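You operate a simulated robot arm through the tools that you are given. There is no shell and no other tool.

You run a simulated two-armed robot. Do the job below in one go: nothing can be reset, and whatever is moved stays where it is left.

TASK
The bridge meter is dead: tighten the brass knob, zero the meter, then balance the orange spool.
Fine: the black knob on the key block zeroes the meter; brass knob and black knob before the brown peg goes to ON; probe left where the meter showed 0; brown peg back at REST; no orange flag; white rocker, spool and grey pegs left alone. All other pegs, plugs, probes, cells, spools, bulbs and markers stay put.

It is judged by the outcome, as a careful person would: the job done as asked, and still so three seconds after it is handed in. It fails if anything else is knocked over, pushed out of place, dropped, spilled or broken.

THE ROBOT
Two 7-joint arms with two-finger grippers on one trunk that stands fixed in place. Base frame: the origin is at the foot of the trunk, x ahead of it, y to its left, z up; the work surface is at about z = 838. Readings come in mm, rad, newtons and seconds.
The left shoulder is at [88, 216, 1232], the right one opposite. With the tool pointing down near the work surface each hand reaches from about 320 to 880 mm from the base axis, measured 20 degrees to its own side. Payload 3.43 kg a hand.
Tool frame (each hand has its own): the origin (TCP) lies between the finger pads and is the grasp point; the fingertips stand 20 mm ahead of it; z points along the fingers, y is the line along which they close. The gripper opens to 124 mm. The gripper's body begins 93 mm behind the TCP.
Orientation is told as [roll, pitch, yaw] about the base's x, y, z axes, in that order, counted from this pose: with the fingers straight down and closing along the base's y, the tool's x points along the base's -x, its y along +y and its z along -z.

THE INTERFACE
- The arms move only by the tool drive_tool. It takes "left_increments", "right_increments" or both (then of equal length, played together; a hand with none holds still); each is a list of rows, each a list of 7 numbers: the turn, a rotation vector about the tool's x, y, z in rad, then the shift along the tool's x, y, z in mm, then the finger opening in mm, from 0 to 124. In form: [[rx, ry, rz, x, y, z, fingers], ...]. A call has 1 to 20 rows; each row shifts and turns the commanded pose from where the row before left it, along the tool's axes as they then stand. Rows are played at 5 a second. More than 50 mm and 0.15 rad between two rows, or a gripper value outside its range, and nothing of the call is played. Where a pose cannot be reached the arm comes as near as it can. A force on the tool above 60 N (or 10 N above the force at the start of the call, whichever is more), or a blocked arm, ends the call early, and 0.2 s more pass. The fingers move at their own pace (about 72 mm/s each) and stop on an object; they squeeze with about 35 N. The grip force told is the motor's: it shows also when the fingers shut on nothing. Time passes only in rows, and 0.2 s behind the last, so rows that do not move let the fingers close. It gives the time, the measured TCP pose, the force on the tool (base axes), the opening and the grip force at its end, in the units of the frame above (readings bear some noise), with the torque about the TCP (base axes, N m) and any sound that the robot's microphone picked up.
- Cameras (640 x 400 px; columns grow to the right, rows downward): "scene" is now at [199.9, -41.7, 1397.2]; the picture's right is [-0.53, -0.85, 0.00], its down [-0.39, 0.24, -0.89] and it looks along [0.76, -0.47, -0.46] (base axes); focal length 308 px, centre (320, 200). "left" rides on the left gripper at [82, -14, -140] in its tool frame; the picture's right is [0.17, 0.99, 0.00], its down [-0.83, 0.14, -0.54] and it looks along [-0.53, 0.09, 0.84] (tool axes); focal length 243 px, centre (320, 200). "right" rides on the right gripper at [82, 14, -140] in its tool frame; the picture's right is [-0.17, 0.99, 0.00], its down [-0.83, -0.14, -0.54] and it looks along [-0.53, -0.09, 0.84] (tool axes); focal length 243 px, centre (320, 200). There is no depth. A picture from a camera that has moved, and an enlarged one, comes with that camera's place and axes in the base frame and with its lens. The place of the scene camera against the robot may be out by one fixed shift of up to 25 mm in any direction.
- get_image(camera): a new picture of that camera. It takes no simulated time.
- raise_lower(by): slides the trunk up (or, below 0, down) by that many mm; the arms and the scene camera ride with it, the base frame stays. It gives what a move gives, with no picture.
- turn_head(pan, tilt): turns the head with the scene camera to pan (to the left, within 1.396 rad either way) and tilt (down, from -0.506 to 1.204), counted from straight ahead of the robot. It gives what a move gives.
- inspect(camera, box): a new picture of the part [left, top, right, bottom] of that camera's present view, enlarged. It takes no simulated time.
- job_done(): hands the job in; it is judged then, once.

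Places have to be worked out from the pictures, the camera data and where the tool is seen. Open the grippers and draw the arms clear of the work before you hand the job in, unless the task says otherwise.

The tools are called as a command line: name --argument value ..., lists and objects as JSON in quotes. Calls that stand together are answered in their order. drive_tool: Moves the arms, as the interface text tells. Its arguments: {"type":"object","properties":{"left_increments":{"type":"array"},"right_increments":{"type":"array"}},"required":[]} The other tools are called the same way: raise_lower (by) slides the trunk up or down; turn_head (pan, tilt) turns the head that bears the scene camera; get_image (camera) takes a picture; inspect (camera, box) takes an enlarged picture of a part of a camera's view; job_done () hands the job in.

At the start:

```text
clock: 0.0
left_position: [429.3, -68.2, 1187.0]
left_tool_rot: [-0.002, -0.003, 0.003]
left_force: [0.6, 0.6, 0.1]
left_wrist_torque: [0.01, -0.01, -0.03]
left_gripper_width: 123.7
left_gripper_force: 0.2
right_position: [497.3, -531.1, 1199.9]
right_tool_rot: [0.001, 0.0, 0.002]
right_force: [0.7, 0.4, -0.5]
right_wrist_torque: [0.01, -0.01, 0.03]
right_gripper_width: 124.1
right_gripper_force: 0.1
trunk travel left (down, up): [-387.0, 203.0]
head pan, tilt: [-0.553, 0.478]
```

scene: 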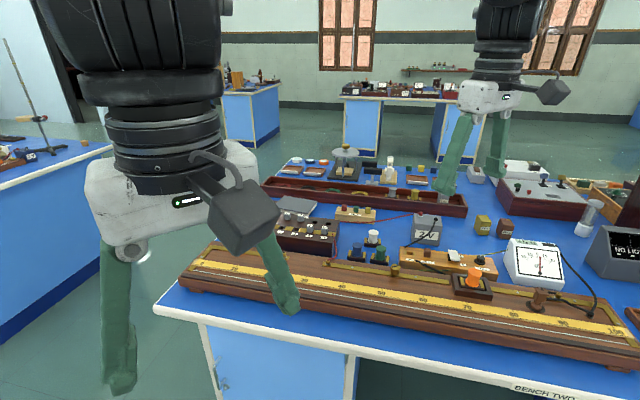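
right: 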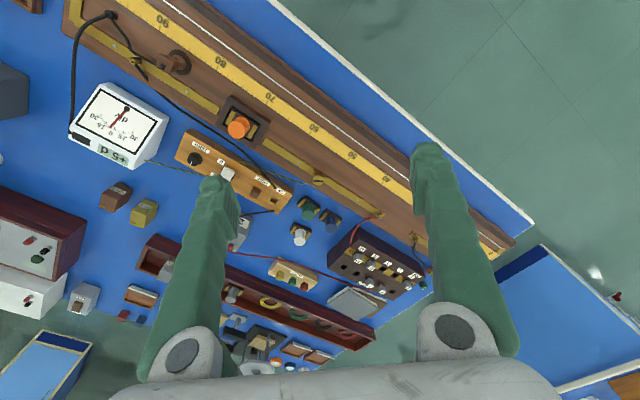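
left: 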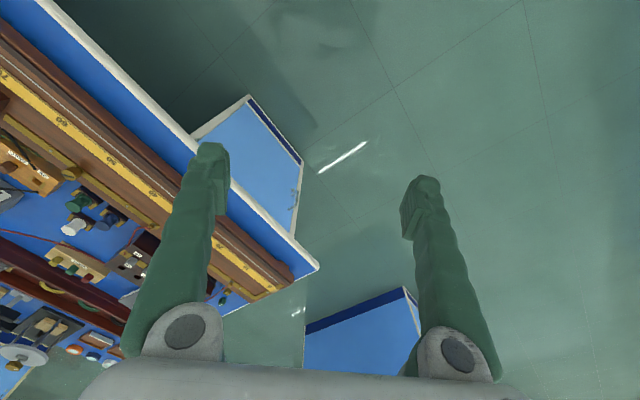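

I start by enlarging the parts of the scene to identify the brass knob, the key block, the meter and the orange spool.

inspect --camera "scene" --box '[380, 200, 640, 362]'

inspect --camera "scene" --box '[180, 180, 420, 330]'

inspect --camera "right" --box '[60, 0, 340, 175]'

inspect --camera "right" --box '[160, 100, 440, 275]'

```text
2.46 times, centred on (510, 281) of scene
camera zoom: at [199.9, -41.7, 1397.2], right [-0.53, -0.85, 0.0], down [-0.39, 0.24, -0.89], along [0.76, -0.47, -0.46], focal length 759 px, centre (-148, 1)
```

zoom: 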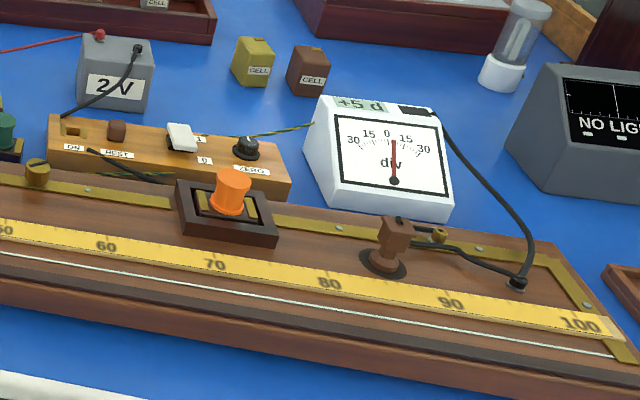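

```text
2.67 times, centred on (300, 255) of scene
camera zoom: at [199.9, -41.7, 1397.2], right [-0.53, -0.85, 0.0], down [-0.39, 0.24, -0.89], along [0.76, -0.47, -0.46], focal length 822 px, centre (373, 53)
```

zoom: 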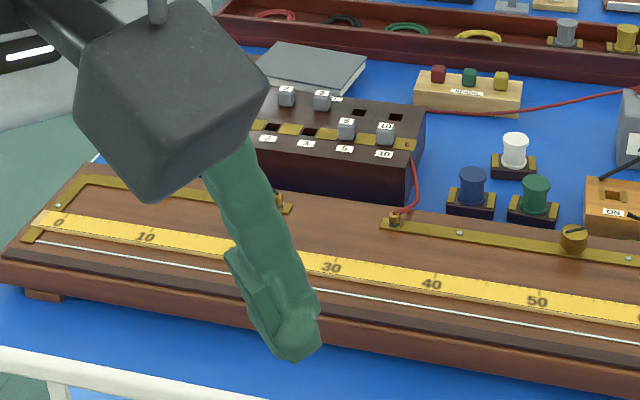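

```text
2.29 times, centred on (200, 88) of right
camera zoom: at [415.6, -517.3, 1339.8], right [0.17, 0.99, 0.0], down [0.83, -0.14, 0.54], along [0.53, -0.09, -0.84], focal length 555 px, centre (594, 457)
```

zoom: 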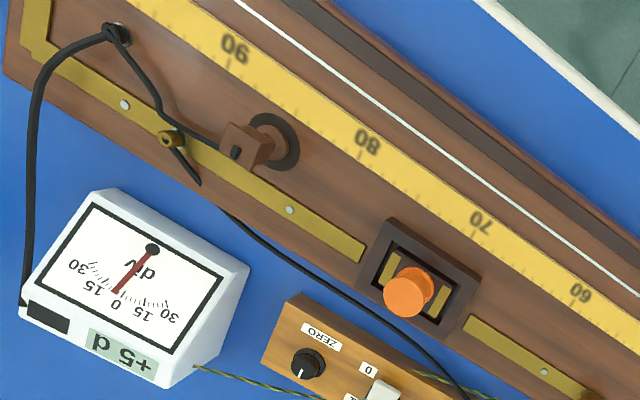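

```text
2.29 times, centred on (300, 188) of right
camera zoom: at [415.6, -517.3, 1339.8], right [0.17, 0.99, 0.0], down [0.83, -0.14, 0.54], along [0.53, -0.09, -0.84], focal length 555 px, centre (366, 229)
```

zoom: 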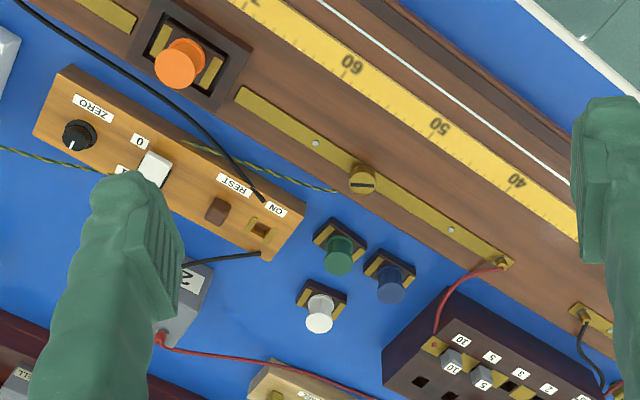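

Next I look more closely at the knobs and cables around the key block and terminals.

inspect --camera "scene" --box '[520, 280, 620, 342]'

inspect --camera "scene" --box '[380, 240, 500, 315]'

inspect --camera "right" --box '[80, 0, 200, 75]'

inspect --camera "right" --box '[230, 130, 350, 205]'

inspect --camera "scene" --box '[500, 235, 580, 290]'

```text
6.40 times, centred on (570, 311) of scene
camera zoom: at [199.9, -41.7, 1397.2], right [-0.53, -0.85, 0.0], down [-0.39, 0.24, -0.89], along [0.76, -0.47, -0.46], focal length 1974 px, centre (-1280, -510)
```

zoom: 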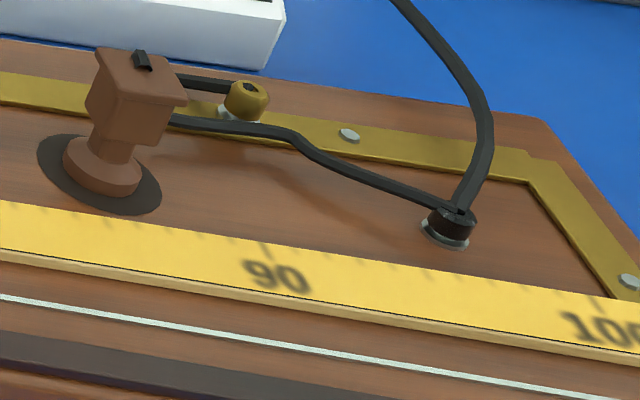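

```text
5.33 times, centred on (440, 278) of scene
camera zoom: at [199.9, -41.7, 1397.2], right [-0.53, -0.85, 0.0], down [-0.39, 0.24, -0.89], along [0.76, -0.47, -0.46], focal length 1645 px, centre (-320, -213)
```

zoom: 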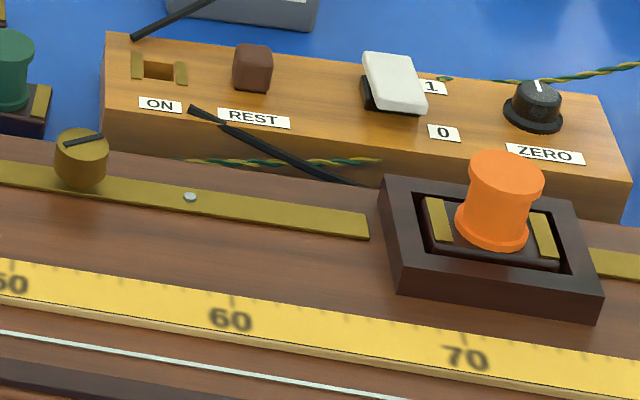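

```text
5.33 times, centred on (140, 38) of right
camera zoom: at [415.6, -517.3, 1339.8], right [0.17, 0.99, 0.0], down [0.83, -0.14, 0.54], along [0.53, -0.09, -0.84], focal length 1294 px, centre (1280, 1067)
```

zoom: 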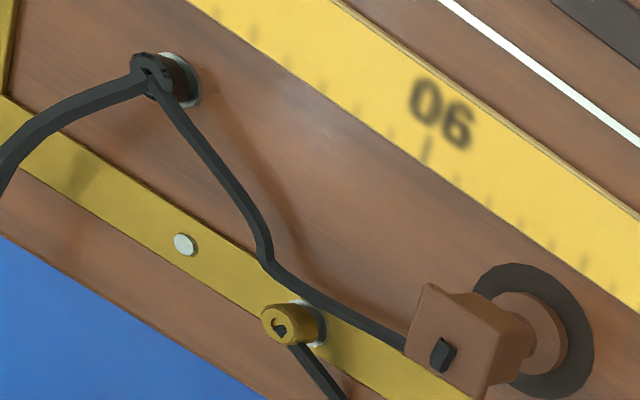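

```text
5.33 times, centred on (290, 168) of right
camera zoom: at [415.6, -517.3, 1339.8], right [0.17, 0.99, 0.0], down [0.83, -0.14, 0.54], along [0.53, -0.09, -0.84], focal length 1294 px, centre (480, 373)
```

zoom: 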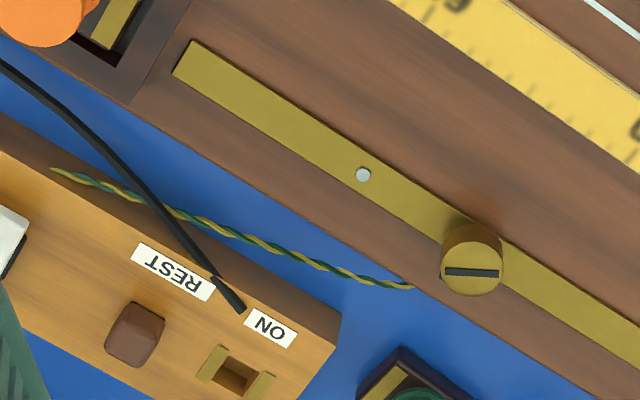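

```text
7.27 times, centred on (540, 262) of scene
camera zoom: at [199.9, -41.7, 1397.2], right [-0.53, -0.85, 0.0], down [-0.39, 0.24, -0.89], along [0.76, -0.47, -0.46], focal length 2243 px, centre (-1280, -254)
```

zoom: 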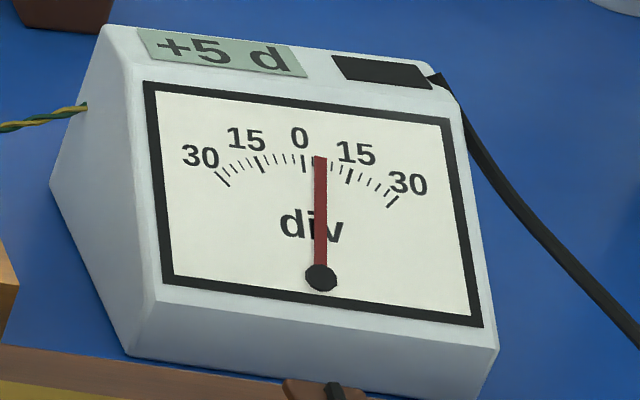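

The bridge runs at about 45° through the base frame. The slotted brass knob on the middle bar is near [654,-562], the key block lies behind it, and the meter reads +5. I'll move the left arm out of the camera's view and yaw the right hand so its camera looks square across the bridge.

drive_tool --left_increments '[[0, 0, 0, 0, 45, 0, 124], [0, 0, 0, 0, 45, 0, 124], [0, 0, 0, 0, 45, 0, 124], [0, 0, 0, 0, 45, 0, 124], [0, 0, 0, 0, 45, 0, 124], [0, 0, 0, 0, 45, 0, 124], [0, 0, 0, 0, 45, 0, 124]]' --right_increments '[[0, 0, 0.115, 0, 0, 0, 124], [0, 0, 0.115, 0, 0, 0, 124], [0, 0, 0.115, 0, 0, 0, 124], [0, 0, 0.115, 0, 0, 0, 124], [0, 0, 0.115, 0, 0, 0, 124], [0, 0, 0.115, 0, 0, 0, 124], [0, 0, 0.095, 0, 0, 0, 124]]'

```text
clock: 1.6
left_position: [378.7, 219.8, 1162.4]
left_tool_rot: [-0.003, -0.003, 0.003]
left_force: [-0.3, 0.9, 0.3]
left_wrist_torque: [-0.05, -0.04, 0.01]
left_gripper_width: 123.9
left_gripper_force: 0.1
left hand out of reach, approached as far as the arm can: row 4, 5, 6, 7
right_position: [496.8, -529.7, 1202.9]
right_tool_rot: [0.001, -0.001, -0.789]
right_force: [-1.4, 0.2, 0.3]
right_wrist_torque: [-0.01, -0.03, 0.02]
right_gripper_width: 123.9
right_gripper_force: 0.2
trunk travel left (down, up): [-387.0, 203.0]
head pan, tilt: [-0.553, 0.478]
```

The right hand is now square to the bridge. I take pictures from both cameras.

get_image --camera "right"

get_image --camera "scene"

```text
taken
camera right: at [448.3, -461.4, 1340.6], right [0.82, 0.58, 0.0], down [0.49, -0.69, 0.54], along [0.31, -0.44, -0.84], focal length 243 px, centre (320, 200)
```

right: 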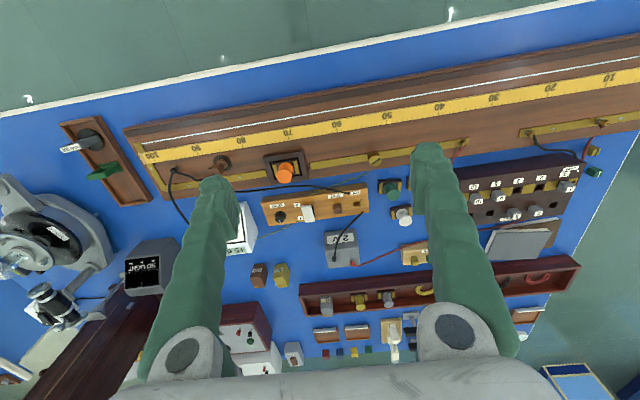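

```text
taken
camera scene: at [199.1, -40.0, 1397.4], right [-0.53, -0.85, 0.0], down [-0.39, 0.24, -0.89], along [0.76, -0.47, -0.46], focal length 308 px, centre (320, 200)
```

scene: 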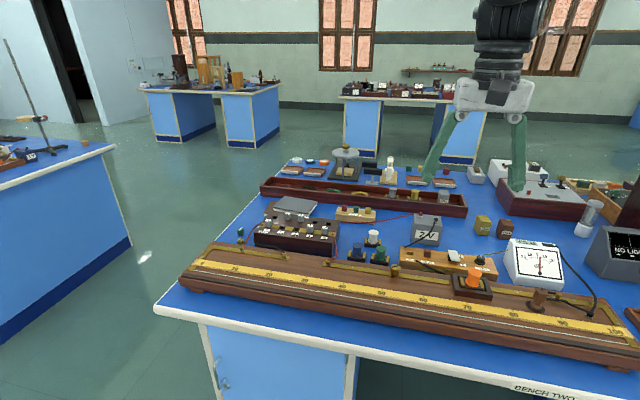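

I zoom in on the new right view to measure the knob, peg, probe and meter precisely.

inspect --camera "right" --box '[240, 130, 420, 242]'

inspect --camera "right" --box '[330, 130, 430, 192]'

inspect --camera "right" --box '[130, 120, 270, 208]'

inspect --camera "scene" --box '[220, 190, 360, 278]'

inspect --camera "right" --box '[440, 130, 620, 242]'

```text
3.56 times, centred on (330, 186) of right
camera zoom: at [448.3, -461.4, 1340.6], right [0.82, 0.58, 0.0], down [0.49, -0.69, 0.54], along [0.31, -0.44, -0.84], focal length 863 px, centre (284, 250)
```

zoom: 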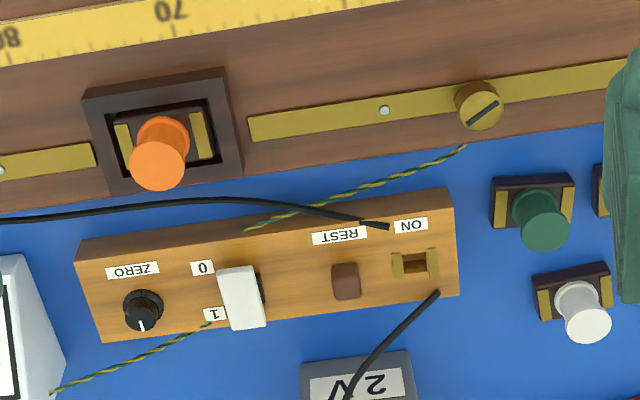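

```text
6.40 times, centred on (380, 161) of right
camera zoom: at [448.3, -461.4, 1340.6], right [0.82, 0.58, 0.0], down [0.49, -0.69, 0.54], along [0.31, -0.44, -0.84], focal length 1553 px, centre (-64, 450)
```

zoom: 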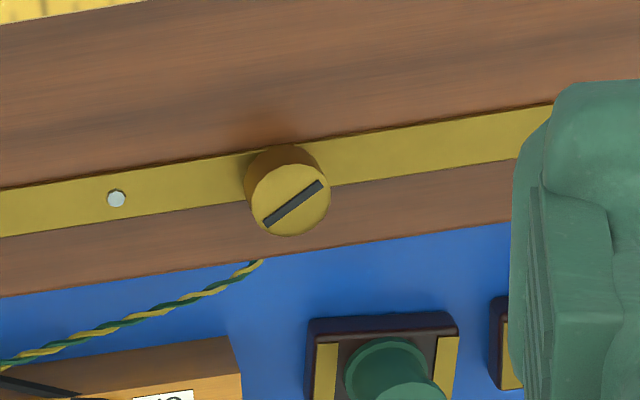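

```text
4.55 times, centred on (200, 164) of right
camera zoom: at [448.3, -461.4, 1340.6], right [0.82, 0.58, 0.0], down [0.49, -0.69, 0.54], along [0.31, -0.44, -0.84], focal length 1103 px, centre (866, 364)
```

zoom: 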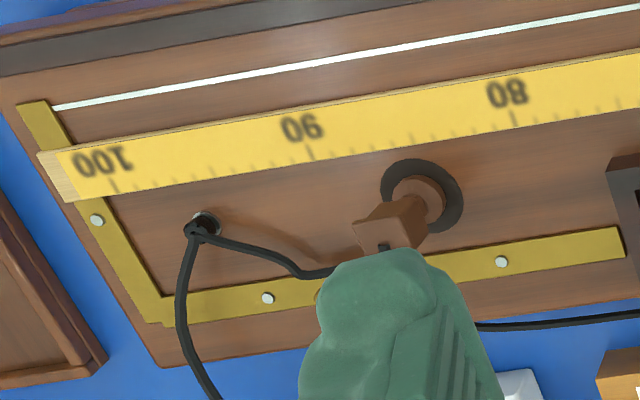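

```text
4.55 times, centred on (290, 234) of scene
camera zoom: at [199.1, -40.0, 1397.4], right [-0.53, -0.85, 0.0], down [-0.39, 0.24, -0.89], along [0.76, -0.47, -0.46], focal length 1402 px, centre (456, 46)
```

zoom: 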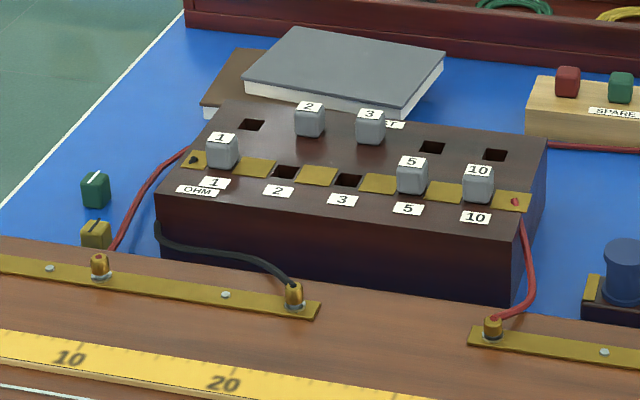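

```text
3.56 times, centred on (530, 186) of right
camera zoom: at [448.3, -461.4, 1340.6], right [0.82, 0.58, 0.0], down [0.49, -0.69, 0.54], along [0.31, -0.44, -0.84], focal length 863 px, centre (-427, 250)
```

zoom: 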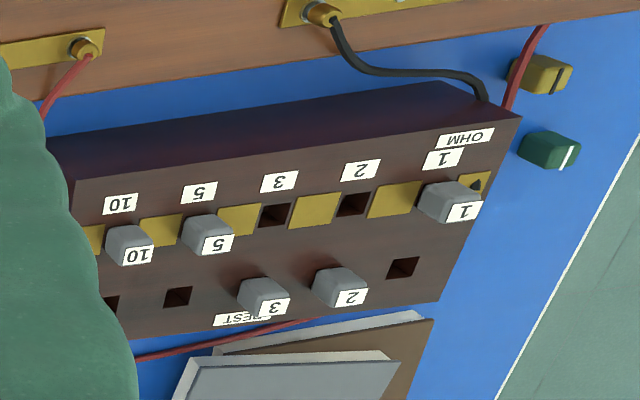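

Triangulating from the two views puts the slotted brass knob's top at about [657,-562.5,880]. The resistance box has the 2 and 3 plugs out. I'll move the right hand above the brass knob with the fingers about 60 mm apart.

drive_tool --right_increments '[[0, 0, 0, -17, 11.3, 20, 100], [0, 0, 0, -17, 11.3, 25, 80], [0, 0, 0, -17, 11.3, 30, 60], [0, 0, 0, -17, 11.3, 30, 60], [0, 0, 0, -17, 11.3, 30, 60], [0, 0, 0, -17, 11.3, 30, 60], [0, 0, 0, -17, 11.3, 30, 60], [0, 0, 0, -17, 11.2, 28, 60], [0, 0, 0, 0, 0, 0, 60]]'

get_image --camera "right"

get_image --camera "scene"

```text
clock: 3.6
left_position: [377.3, 218.3, 1163.3]
left_tool_rot: [-0.002, -0.004, 0.004]
left_force: [0.3, -0.1, -0.6]
left_wrist_torque: [0.02, -0.01, 0.01]
left_gripper_width: 124.1
left_gripper_force: 0.0
right_position: [658.1, -562.4, 976.7]
right_tool_rot: [0.001, -0.003, -0.782]
right_force: [-0.3, -0.7, 0.1]
right_wrist_torque: [-0.03, -0.01, 0.0]
right_gripper_width: 59.8
right_gripper_force: 0.1
trunk travel left (down, up): [-387.0, 203.0]
head pan, tilt: [-0.553, 0.478]
```

```text
taken
camera right: at [608.9, -494.7, 1115.3], right [0.81, 0.58, 0.0], down [0.49, -0.69, 0.54], along [0.31, -0.44, -0.84], focal length 243 px, centre (320, 200)
```

right: 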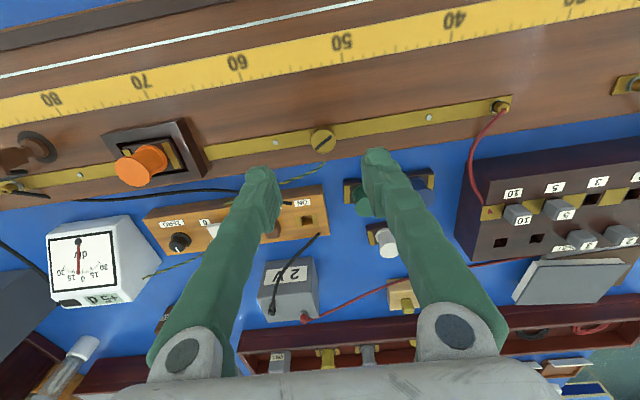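

```text
taken
camera scene: at [198.9, -41.4, 1397.3], right [-0.53, -0.85, 0.0], down [-0.39, 0.24, -0.89], along [0.76, -0.47, -0.46], focal length 308 px, centre (320, 200)
```

scene: 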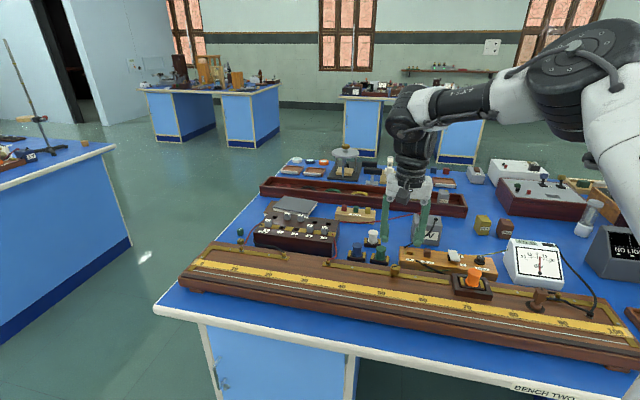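

Knob is near pixel (322,139). I zoom to measure its centre and height precisely.

inspect --camera "right" --box '[270, 105, 380, 174]'

inspect --camera "right" --box '[130, 170, 330, 295]'

inspect --camera "scene" --box '[340, 190, 500, 300]'

```text
5.80 times, centred on (325, 140) of right
camera zoom: at [608.9, -494.7, 1115.3], right [0.81, 0.58, 0.0], down [0.49, -0.69, 0.54], along [0.31, -0.44, -0.84], focal length 1406 px, centre (291, 551)
```

zoom: 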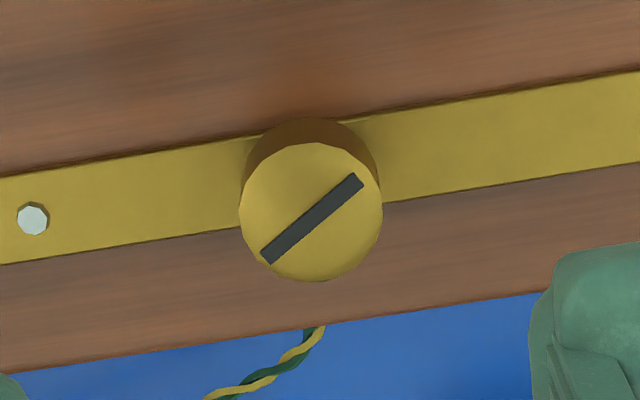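

```text
3.20 times, centred on (230, 232) of right
camera zoom: at [608.9, -494.7, 1115.3], right [0.81, 0.58, 0.0], down [0.49, -0.69, 0.54], along [0.31, -0.44, -0.84], focal length 776 px, centre (608, 96)
```

zoom: 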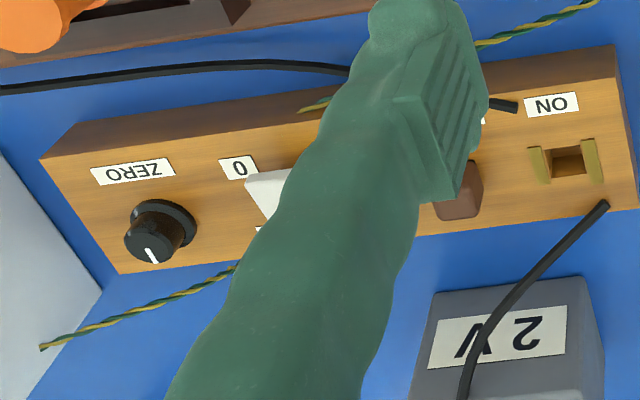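

```text
3.64 times, centred on (420, 245) of scene
camera zoom: at [198.9, -41.4, 1397.3], right [-0.53, -0.85, 0.0], down [-0.39, 0.24, -0.89], along [0.76, -0.47, -0.46], focal length 1122 px, centre (-44, 36)
```

zoom: 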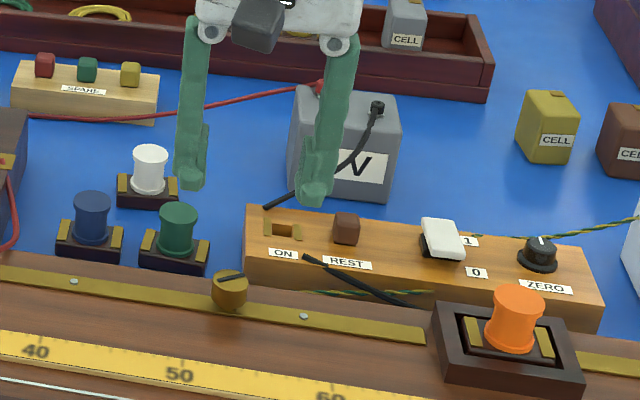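

The knob's axis is about 1 mm and 3 mm off the tool axis, with a diameter of about 25 mm and spanning z 867–881. I centre on it, wind the wrist back counter-clockwise for a longer clockwise stroke, and set the opening to 44 mm.

drive_tool --right_increments '[[0, 0, 0, 1.2, 3.4, 0, 44], [0, 0, -0.13, 0, 0, 0, 44], [0, 0, -0.13, 0, 0, 0, 44], [0, 0, -0.13, 0, 0, 0, 44], [0, 0, -0.13, 0, 0, 0, 44], [0, 0, -0.13, 0, 0, 0, 44], [0, 0, -0.13, 0, 0, 0, 44], [0, 0, -0.13, 0, 0, 0, 44], [0, 0, -0.13, 0, 0, 0, 44], [0, 0, -0.13, 0, 0, 0, 44], [0, 0, 0, 0, 0, 20, 44], [0, 0, 0, 0, 0, 20, 44], [0, 0, 0, 0, 0, 0, 44]]'

get_image --camera "right"

```text
clock: 6.4
left_position: [379.3, 218.6, 1163.2]
left_tool_rot: [-0.003, -0.003, 0.006]
left_force: [0.0, -1.1, -0.5]
left_wrist_torque: [-0.01, 0.03, 0.0]
left_gripper_width: 124.2
left_gripper_force: 0.0
right_position: [657.5, -560.8, 938.0]
right_tool_rot: [-0.001, 0.0, 0.386]
right_force: [0.5, -0.5, 0.0]
right_wrist_torque: [0.02, 0.02, -0.02]
right_gripper_width: 44.2
right_gripper_force: 0.0
trunk travel left (down, up): [-387.0, 203.0]
head pan, tilt: [-0.553, 0.478]
```

```text
taken
camera right: at [576.4, -578.3, 1076.8], right [-0.22, 0.98, 0.0], down [0.82, 0.18, 0.54], along [0.53, 0.12, -0.84], focal length 243 px, centre (320, 200)
```

right: 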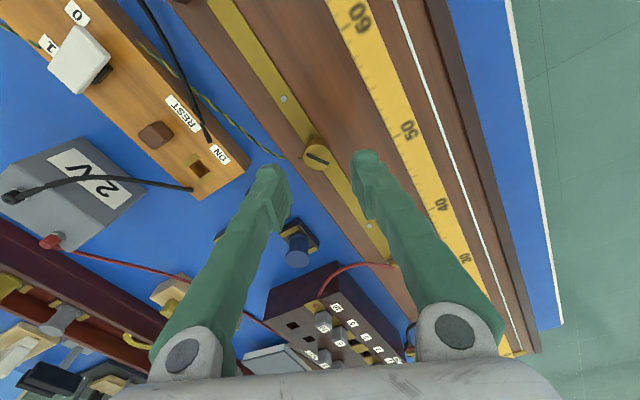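

I zoom on the knob from this new angle to confirm centring before descending.

inspect --camera "right" --box '[265, 125, 375, 194]'

```text
5.80 times, centred on (320, 160) of right
camera zoom: at [576.4, -578.3, 1076.8], right [-0.22, 0.98, 0.0], down [0.82, 0.18, 0.54], along [0.53, 0.12, -0.84], focal length 1406 px, centre (320, 435)
```

zoom: 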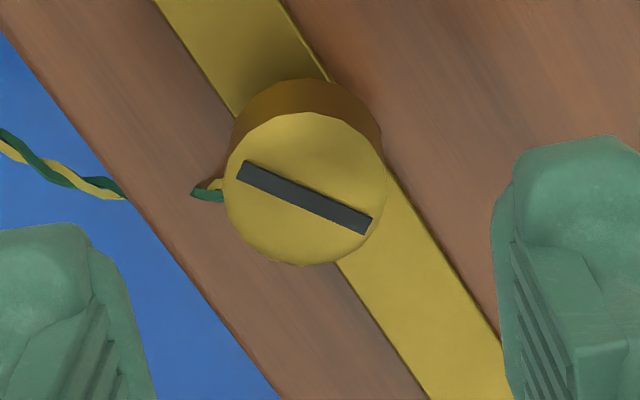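

Small correction of (1.7, −2) mm in tool axes, then I descend to TCP z≈890 and close on the knob.

drive_tool --right_increments '[[0, 0, 0, 1.7, -2.0, 0, 44], [0, 0, 0, 0, 0, 12, 44], [0, 0, 0, 0, 0, 12, 44], [0, 0, 0, 0, 0, 12, 44], [0, 0, 0, 0, 0, 11, 44], [0, 0, 0, 0, 0, 0, 44], [0, 0, 0, 0, 0, 0, 44]]'

get_image --camera "right"

inspect --camera "scene" --box '[340, 230, 460, 300]'

```text
clock: 8.0
left_position: [379.6, 217.8, 1161.8]
left_tool_rot: [0.001, -0.004, 0.005]
left_force: [0.3, -0.2, -1.0]
left_wrist_torque: [-0.02, 0.02, -0.02]
left_gripper_width: 123.9
left_gripper_force: 0.0
right_position: [657.6, -563.7, 891.0]
right_tool_rot: [-0.001, 0.0, 0.385]
right_force: [0.4, 0.8, 0.9]
right_wrist_torque: [0.06, -0.01, -0.03]
right_gripper_width: 44.0
right_gripper_force: 0.1
trunk travel left (down, up): [-387.0, 203.0]
head pan, tilt: [-0.553, 0.478]
```

```text
taken
camera right: at [576.8, -581.3, 1029.4], right [-0.22, 0.98, 0.0], down [0.82, 0.18, 0.54], along [0.53, 0.12, -0.84], focal length 243 px, centre (320, 200)
```

right: 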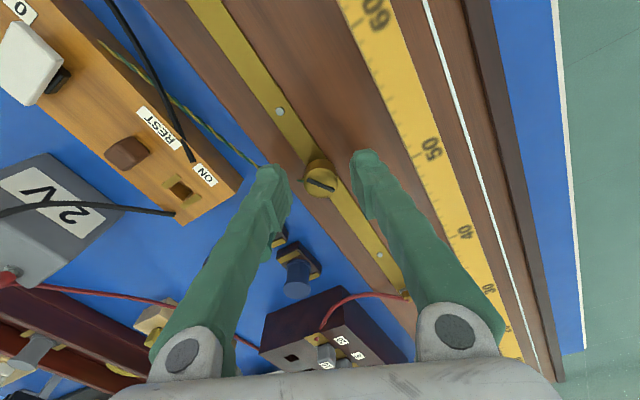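

```text
5.33 times, centred on (400, 265) of scene
camera zoom: at [199.9, -41.7, 1397.2], right [-0.53, -0.85, 0.0], down [-0.39, 0.24, -0.89], along [0.76, -0.47, -0.46], focal length 1645 px, centre (-107, -147)
```

zoom: 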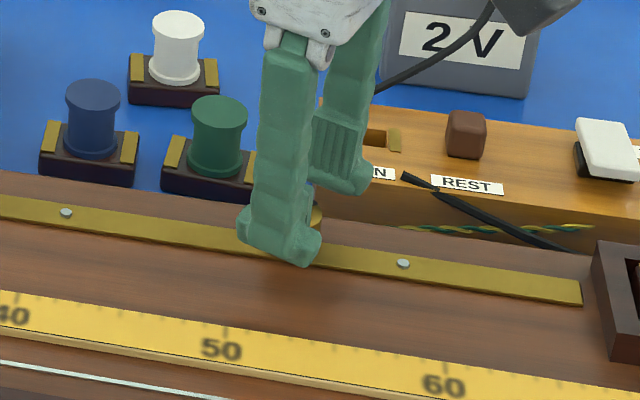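

The fingers straddle the knob without contact. I close on it.

drive_tool --right_increments '[[0, 0, 0, 0, 0, 0, 30], [0, 0, 0, 0, 0, 0, 22], [0, 0, 0, 0, 0, 0, 18], [0, 0, 0, 0, 0, 0, 18]]'

```text
clock: 9.0
left_position: [379.1, 218.4, 1162.7]
left_tool_rot: [0.0, -0.003, 0.006]
left_force: [0.9, -0.8, 0.4]
left_wrist_torque: [0.04, 0.0, 0.0]
left_gripper_width: 123.8
left_gripper_force: 0.1
right_position: [658.9, -562.7, 890.6]
right_tool_rot: [-0.002, -0.002, 0.387]
right_force: [-0.2, -1.1, 3.8]
right_wrist_torque: [-0.01, -0.07, 0.0]
right_gripper_width: 18.2
right_gripper_force: 0.0
trunk travel left (down, up): [-387.0, 203.0]
head pan, tilt: [-0.553, 0.478]
```

The opening reached 18 mm with no grip force, though the knob should be about 24 mm. I check with pictures before doing more.

get_image --camera "right"

inspect --camera "right" --box '[265, 125, 375, 194]'

inspect --camera "scene" --box '[340, 230, 460, 300]'

```text
taken
camera right: at [576.8, -581.1, 1030.1], right [-0.22, 0.98, 0.0], down [0.82, 0.18, 0.54], along [0.53, 0.12, -0.84], focal length 243 px, centre (320, 200)
```

right: 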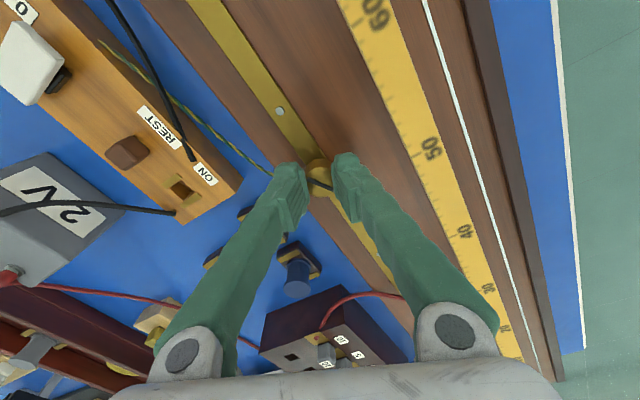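

```text
5.80 times, centred on (320, 160) of right
camera zoom: at [576.8, -581.1, 1030.1], right [-0.22, 0.98, 0.0], down [0.82, 0.18, 0.54], along [0.53, 0.12, -0.84], focal length 1406 px, centre (320, 435)
```

zoom: 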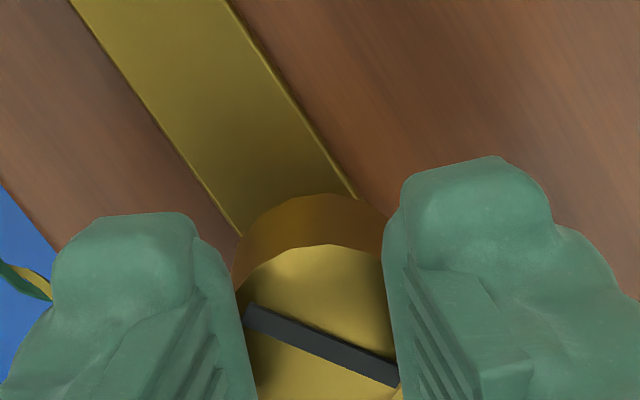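

```text
5.33 times, centred on (400, 265) of scene
camera zoom: at [199.5, -41.4, 1397.2], right [-0.53, -0.85, 0.0], down [-0.39, 0.24, -0.89], along [0.76, -0.47, -0.46], focal length 1645 px, centre (-107, -147)
```

zoom: 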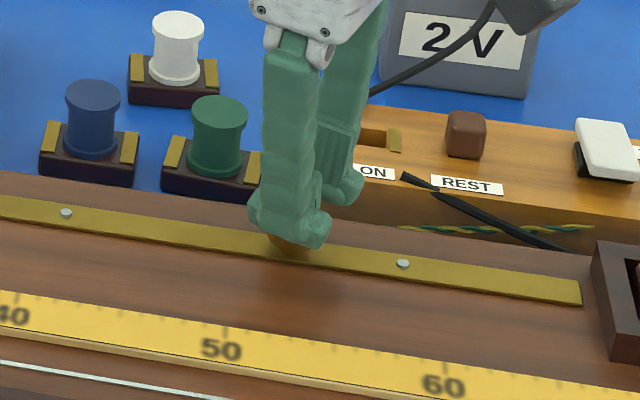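

The knob is between the fingertips, which look slightly splayed compared with the pads. I command the fingers further closed so they squeeze.

drive_tool --right_increments '[[0, 0, 0, 0, 0, 0, 8], [0, 0, 0, 0, 0, 0, 0], [0, 0, 0, 0, 0, 0, 0]]'

inspect --camera "right" --box '[265, 125, 375, 194]'

```text
clock: 9.8
left_position: [378.9, 219.7, 1162.6]
left_tool_rot: [-0.001, -0.002, 0.006]
left_force: [1.0, 0.3, -0.6]
left_wrist_torque: [0.03, 0.02, 0.01]
left_gripper_width: 124.1
left_gripper_force: 0.0
right_position: [657.9, -564.1, 891.1]
right_tool_rot: [0.0, -0.001, 0.385]
right_force: [0.0, -0.5, -0.7]
right_wrist_torque: [0.02, 0.03, 0.01]
right_gripper_width: 0.1
right_gripper_force: 34.9
trunk travel left (down, up): [-387.0, 203.0]
head pan, tilt: [-0.553, 0.478]
```

```text
5.80 times, centred on (320, 160) of right
camera zoom: at [576.7, -581.2, 1029.5], right [-0.22, 0.98, 0.0], down [0.82, 0.18, 0.54], along [0.53, 0.12, -0.84], focal length 1406 px, centre (320, 435)
```

zoom: 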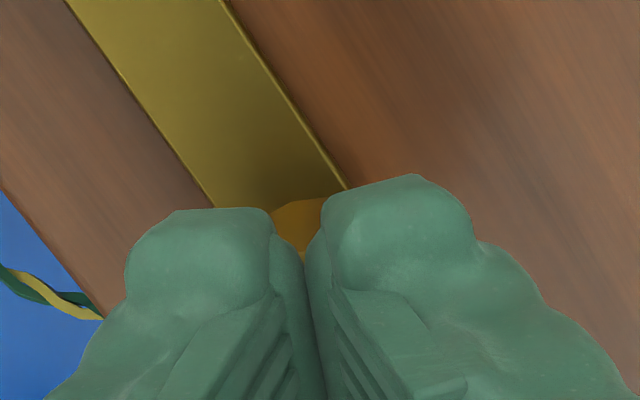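

The fingers closed just above the knob, so its top is at about z 871, lower than I judged. I reopen and re-measure from here.

drive_tool --right_increments '[[0, 0, 0, 0, 0, 0, 20], [0, 0, 0, 0, 0, 0, 44], [0, 0, 0, 0, 0, 0, 44]]'

inspect --camera "right" --box '[265, 140, 375, 209]'

```text
clock: 10.6
left_position: [379.2, 218.8, 1161.8]
left_tool_rot: [-0.002, -0.003, 0.005]
left_force: [-0.4, 0.1, 0.5]
left_wrist_torque: [0.0, 0.02, 0.0]
left_gripper_width: 124.1
left_gripper_force: 0.1
right_position: [657.2, -563.0, 890.9]
right_tool_rot: [0.0, 0.001, 0.385]
right_force: [0.1, 0.3, 0.4]
right_wrist_torque: [0.01, 0.03, 0.0]
right_gripper_width: 43.9
right_gripper_force: 0.1
trunk travel left (down, up): [-387.0, 203.0]
head pan, tilt: [-0.553, 0.478]
```

```text
5.80 times, centred on (320, 174) of right
camera zoom: at [576.7, -581.2, 1029.6], right [-0.22, 0.98, 0.0], down [0.82, 0.18, 0.54], along [0.53, 0.12, -0.84], focal length 1406 px, centre (320, 348)
```

zoom: 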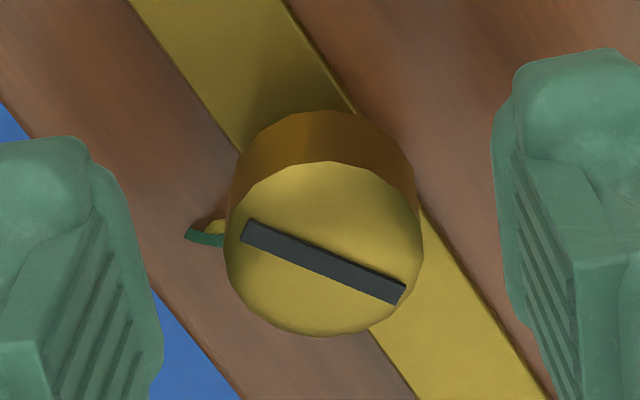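

The consistent solution is a knob top at z≈869, base at ≈854, with its axis about 4 mm further out. I shift and descend 11 mm, then close.

drive_tool --right_increments '[[0, 0, 0, -4.2, -0.2, 0, 44], [0, 0, 0, 0, 0, 6, 44], [0, 0, 0, 0, 0, 6, 44], [0, 0, 0, 0, 0, 0, 44], [0, 0, 0, 0, 0, 0, 30], [0, 0, 0, 0, 0, 0, 20], [0, 0, 0, 0, 0, 0, 15], [0, 0, 0, 0, 0, 0, 15]]'

inspect --camera "right" --box '[265, 140, 375, 209]'

```text
clock: 12.4
left_position: [379.5, 218.3, 1163.4]
left_tool_rot: [-0.001, -0.005, 0.004]
left_force: [0.0, -0.5, 0.5]
left_wrist_torque: [0.0, -0.01, -0.03]
left_gripper_width: 123.9
left_gripper_force: 0.0
right_position: [661.9, -562.0, 878.0]
right_tool_rot: [0.001, -0.001, 0.385]
right_force: [1.3, -4.7, 0.6]
right_wrist_torque: [-0.06, -0.05, -0.03]
right_gripper_width: 24.7
right_gripper_force: 44.9
trunk travel left (down, up): [-387.0, 203.0]
head pan, tilt: [-0.553, 0.478]
```

```text
5.80 times, centred on (320, 174) of right
camera zoom: at [581.0, -579.5, 1017.5], right [-0.22, 0.98, 0.0], down [0.82, 0.18, 0.54], along [0.53, 0.12, -0.84], focal length 1406 px, centre (320, 348)
```

zoom: 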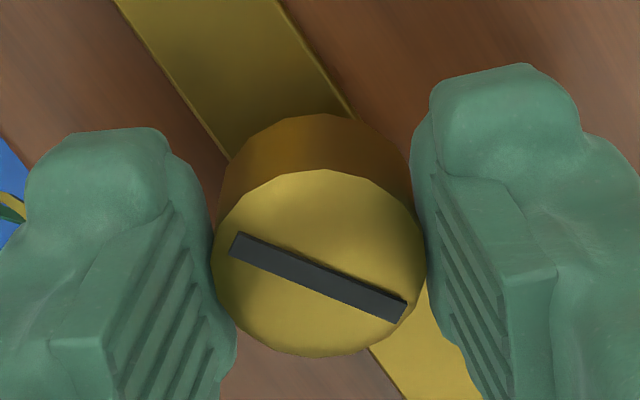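

Gripped at 24.7 mm. I turn clockwise in steps and watch torque and sound.

drive_tool --right_increments '[[0, 0, 0.1, 0, 0, 0, 10], [0, 0, 0.1, 0, 0, 0, 10], [0, 0, 0.1, 0, 0, 0, 10], [0, 0, 0.1, 0, 0, 0, 10], [0, 0, 0.1, 0, 0, 0, 10], [0, 0, 0.1, 0, 0, 0, 10], [0, 0, 0, 0, 0, 0, 10]]'

inspect --camera "right" --box '[265, 140, 375, 209]'

```text
clock: 14.0
left_position: [378.7, 217.0, 1163.8]
left_tool_rot: [-0.001, -0.005, 0.006]
left_force: [-0.1, 0.0, 0.5]
left_wrist_torque: [-0.02, 0.02, -0.01]
left_gripper_width: 124.0
left_gripper_force: 0.1
right_position: [662.6, -561.8, 878.9]
right_tool_rot: [0.001, -0.002, -0.217]
right_force: [2.7, -11.9, 3.1]
right_wrist_torque: [-0.13, 0.08, 0.0]
right_gripper_width: 24.6
right_gripper_force: 45.2
trunk travel left (down, up): [-387.0, 203.0]
head pan, tilt: [-0.553, 0.478]
```

```text
5.80 times, centred on (320, 174) of right
camera zoom: at [585.1, -530.7, 1017.5], right [0.37, 0.93, 0.0], down [0.78, -0.31, 0.54], along [0.5, -0.2, -0.84], focal length 1406 px, centre (320, 348)
```

zoom: 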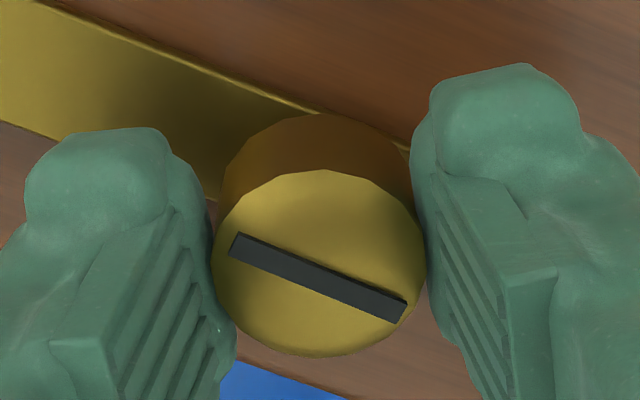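

The slot turned with the fingers. I keep turning clockwise.

drive_tool --right_increments '[[0, 0, 0.1, 0, 0, 0, 10], [0, 0, 0.1, 0, 0, 0, 10], [0, 0, 0.1, 0, 0, 0, 10], [0, 0, 0.1, 0, 0, 0, 10], [0, 0, 0.1, 0, 0, 0, 10], [0, 0, 0.1, 0, 0, 0, 10], [0, 0, 0, 0, 0, 0, 10]]'

inspect --camera "right" --box '[265, 140, 375, 209]'

inspect --camera "scene" --box '[480, 220, 600, 300]'

```text
clock: 15.6
left_position: [379.0, 218.1, 1163.0]
left_tool_rot: [-0.001, -0.004, 0.003]
left_force: [-0.4, 0.4, 0.6]
left_wrist_torque: [0.01, 0.02, 0.01]
left_gripper_width: 124.2
left_gripper_force: 0.0
right_position: [661.8, -562.9, 877.8]
right_tool_rot: [0.0, 0.0, -0.816]
right_force: [0.4, -14.0, 5.5]
right_wrist_torque: [-0.13, 0.02, 0.0]
right_gripper_width: 24.6
right_gripper_force: 45.2
trunk travel left (down, up): [-387.0, 203.0]
head pan, tilt: [-0.553, 0.478]
```

```text
5.80 times, centred on (320, 174) of right
camera zoom: at [615.9, -493.1, 1017.5], right [0.83, 0.55, 0.0], down [0.47, -0.7, 0.54], along [0.3, -0.45, -0.84], focal length 1406 px, centre (320, 348)
```

zoom: 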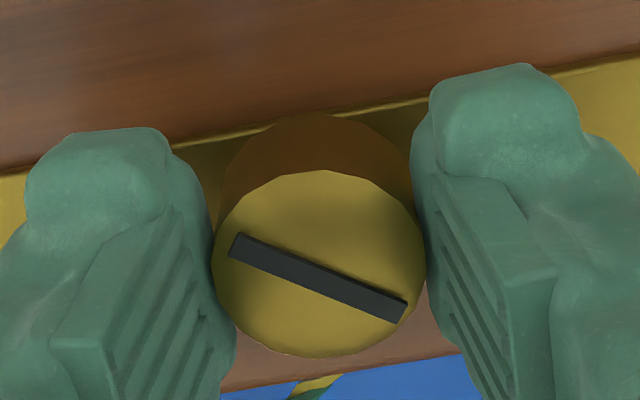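

```text
5.00 times, centred on (540, 260) of scene
camera zoom: at [199.6, -43.0, 1397.2], right [-0.53, -0.85, 0.0], down [-0.39, 0.24, -0.89], along [0.76, -0.47, -0.46], focal length 1542 px, centre (-780, -100)
```

zoom: 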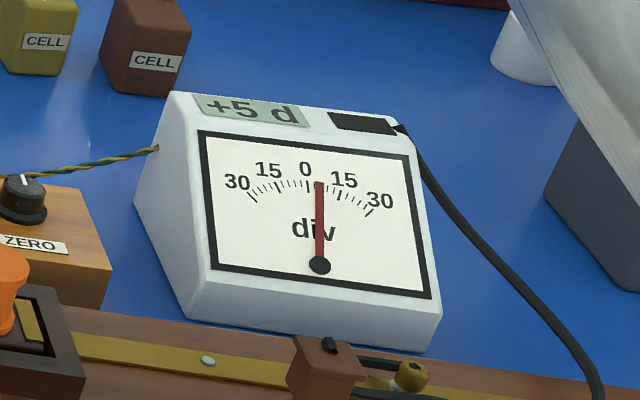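

The meter still shows +5 and torque is still zero. I continue clockwise.

drive_tool --right_increments '[[0, 0, 0.1, 0, 0, 0, 10], [0, 0, 0.1, 0, 0, 0, 10], [0, 0, 0.1, 0, 0, 0, 10], [0, 0, 0.1, 0, 0, 0, 10], [0, 0, 0.1, 0, 0, 0, 10], [0, 0, 0.1, 0, 0, 0, 10], [0, 0, 0, 0, 0, 0, 10]]'

inspect --camera "right" --box '[265, 140, 375, 209]'

get_image --camera "scene"

```text
clock: 17.2
left_position: [376.8, 219.3, 1162.4]
left_tool_rot: [-0.003, -0.007, 0.005]
left_force: [0.0, 0.0, 0.3]
left_wrist_torque: [0.0, 0.03, 0.02]
left_gripper_width: 124.1
left_gripper_force: 0.0
right_position: [661.4, -563.6, 878.6]
right_tool_rot: [-0.012, 0.005, -1.414]
right_force: [-37.8, 15.4, -12.3]
right_wrist_torque: [0.19, 0.24, 0.05]
right_gripper_width: 24.7
right_gripper_force: 44.9
right hand out of reach, approached as far as the arm can: row 6
trunk travel left (down, up): [-387.0, 203.0]
head pan, tilt: [-0.553, 0.478]
```

```text
5.80 times, centred on (320, 174) of right
camera zoom: at [664.9, -481.3, 1017.4], right [1.0, -0.01, -0.01], down [0.0, -0.84, 0.54], along [-0.02, -0.54, -0.84], focal length 1406 px, centre (320, 348)
```

zoom: 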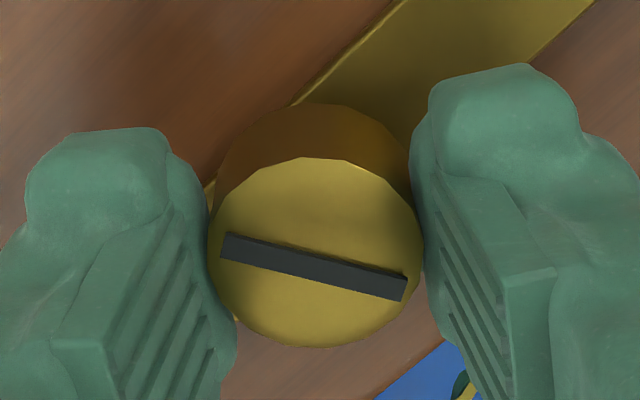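

```text
taken
camera scene: at [196.1, -41.2, 1397.5], right [-0.53, -0.85, 0.0], down [-0.39, 0.24, -0.89], along [0.76, -0.47, -0.46], focal length 308 px, centre (320, 200)
```

scene: 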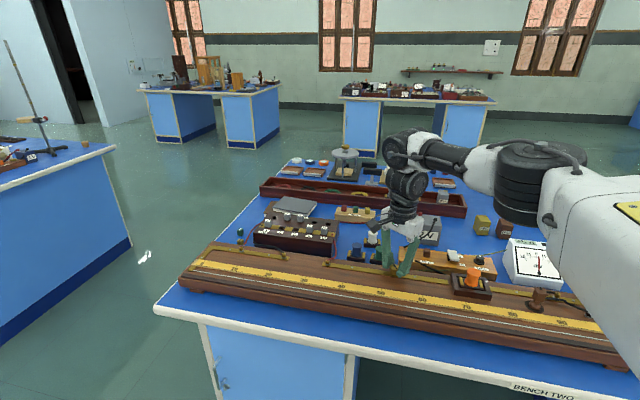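

The arm reached a wrist limit near yaw −1.41, with about 100° turned so far. I open, lift, and wind back to take a second stroke and see whether the knob has reached its stop.

drive_tool --right_increments '[[0, 0, -0.02, 0, 0, 0, 24], [0, 0, 0, 0, 0, 0, 44], [0, 0, 0, 0, 0, 0, 44], [0, 0, 0, 0, 0, -20, 44], [0, 0, 0, 0, 0, -20, 44], [0, 0, 0, 0, 0, 0, 44]]'

inspect --camera "right" --box '[265, 120, 375, 189]'

inspect --camera "scene" --box '[480, 220, 600, 300]'

```text
clock: 18.6
left_position: [378.8, 216.3, 1163.6]
left_tool_rot: [0.0, -0.002, 0.005]
left_force: [0.0, 0.2, -0.5]
left_wrist_torque: [-0.01, -0.03, 0.02]
left_gripper_width: 124.0
left_gripper_force: 0.1
right_position: [677.7, -566.6, 918.9]
right_tool_rot: [0.0, 0.0, -1.395]
right_force: [-1.3, -0.5, 0.2]
right_wrist_torque: [0.0, -0.01, 0.04]
right_gripper_width: 43.9
right_gripper_force: 0.1
right hand out of reach, approached as far as the arm can: row 5
trunk travel left (down, up): [-387.0, 203.0]
head pan, tilt: [-0.553, 0.478]
```

```text
5.80 times, centred on (320, 154) of right
camera zoom: at [677.7, -483.1, 1058.6], right [1.0, 0.01, 0.0], down [0.01, -0.84, 0.54], along [0.01, -0.54, -0.84], focal length 1406 px, centre (320, 464)
```

zoom: 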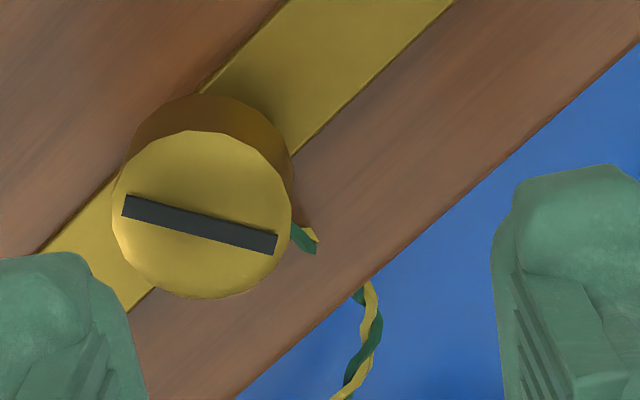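

```text
5.00 times, centred on (540, 260) of scene
camera zoom: at [199.8, -42.4, 1397.1], right [-0.53, -0.85, 0.0], down [-0.39, 0.24, -0.89], along [0.76, -0.47, -0.46], focal length 1542 px, centre (-780, -100)
```

zoom: 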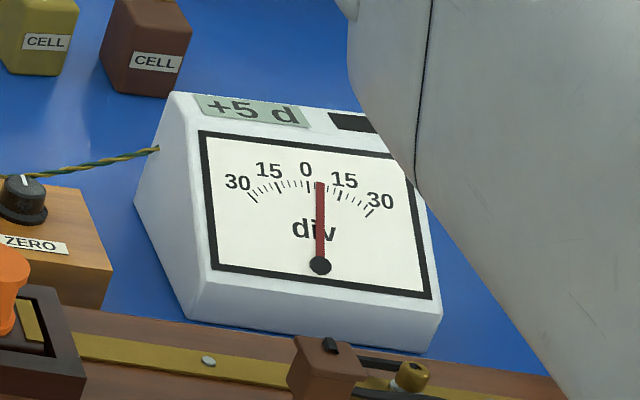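

The arm drifted about 16 mm outward at its limit but stays clear. I wind back counter-clockwise to yaw ≈ +0.4 and re-centre over the knob.

drive_tool --right_increments '[[0, 0, -0.13, 0, 0, 0, 44], [0, 0, -0.13, 0, 0, -10, 44], [0, 0, -0.13, 0, 0, -10, 44], [0, 0, -0.13, 0, 0, 0, 44], [0, 0, -0.13, 0, 0, 0, 44], [0, 0, -0.13, 0, 0, 0, 44], [0, 0, -0.13, 0, 0, 0, 44], [0, 0, -0.13, 0, 0, 0, 44], [0, 0, -0.13, 0, 0, 0, 44], [0, 0, -0.13, 0, 0, 0, 44], [0, 0, -0.13, 0, 0, 0, 44], [0, 0, -0.13, 0, 0, 0, 44], [0, 0, -0.13, 0, 0, 0, 44], [0, 0, -0.13, 0, 0, 0, 44], [0, 0, 0, 0, 0, 0, 44]]'

get_image --camera "right"

inspect --camera "right" --box '[265, 120, 375, 189]'

```text
clock: 21.8
left_position: [381.9, 217.5, 1163.0]
left_tool_rot: [0.0, -0.004, 0.006]
left_force: [0.0, 0.5, 0.3]
left_wrist_torque: [0.03, 0.0, 0.0]
left_gripper_width: 123.6
left_gripper_force: 0.0
right_position: [677.4, -568.2, 940.3]
right_tool_rot: [0.001, 0.001, 0.426]
right_force: [-0.1, 0.3, -0.6]
right_wrist_torque: [0.01, 0.0, -0.01]
right_gripper_width: 43.8
right_gripper_force: 0.0
trunk travel left (down, up): [-387.0, 203.0]
head pan, tilt: [-0.553, 0.478]
```

```text
taken
camera right: at [597.9, -588.9, 1080.2], right [-0.26, 0.97, 0.0], down [0.81, 0.22, 0.54], along [0.52, 0.14, -0.84], focal length 243 px, centre (320, 200)
```

right: 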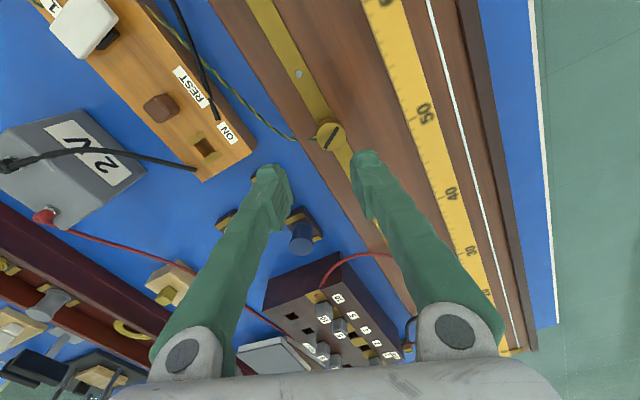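

```text
5.80 times, centred on (320, 154) of right
camera zoom: at [597.9, -588.9, 1080.2], right [-0.26, 0.97, 0.0], down [0.81, 0.22, 0.54], along [0.52, 0.14, -0.84], focal length 1406 px, centre (320, 464)
```

zoom: 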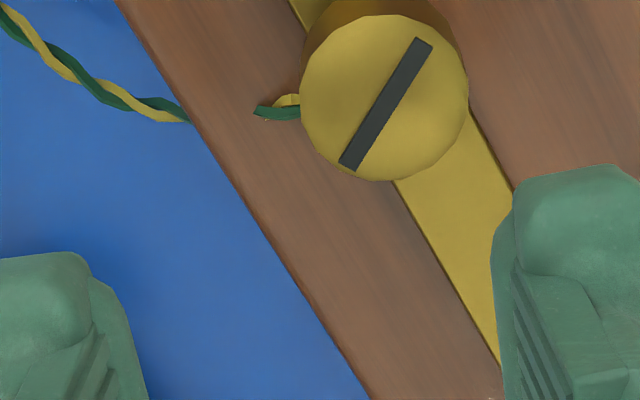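

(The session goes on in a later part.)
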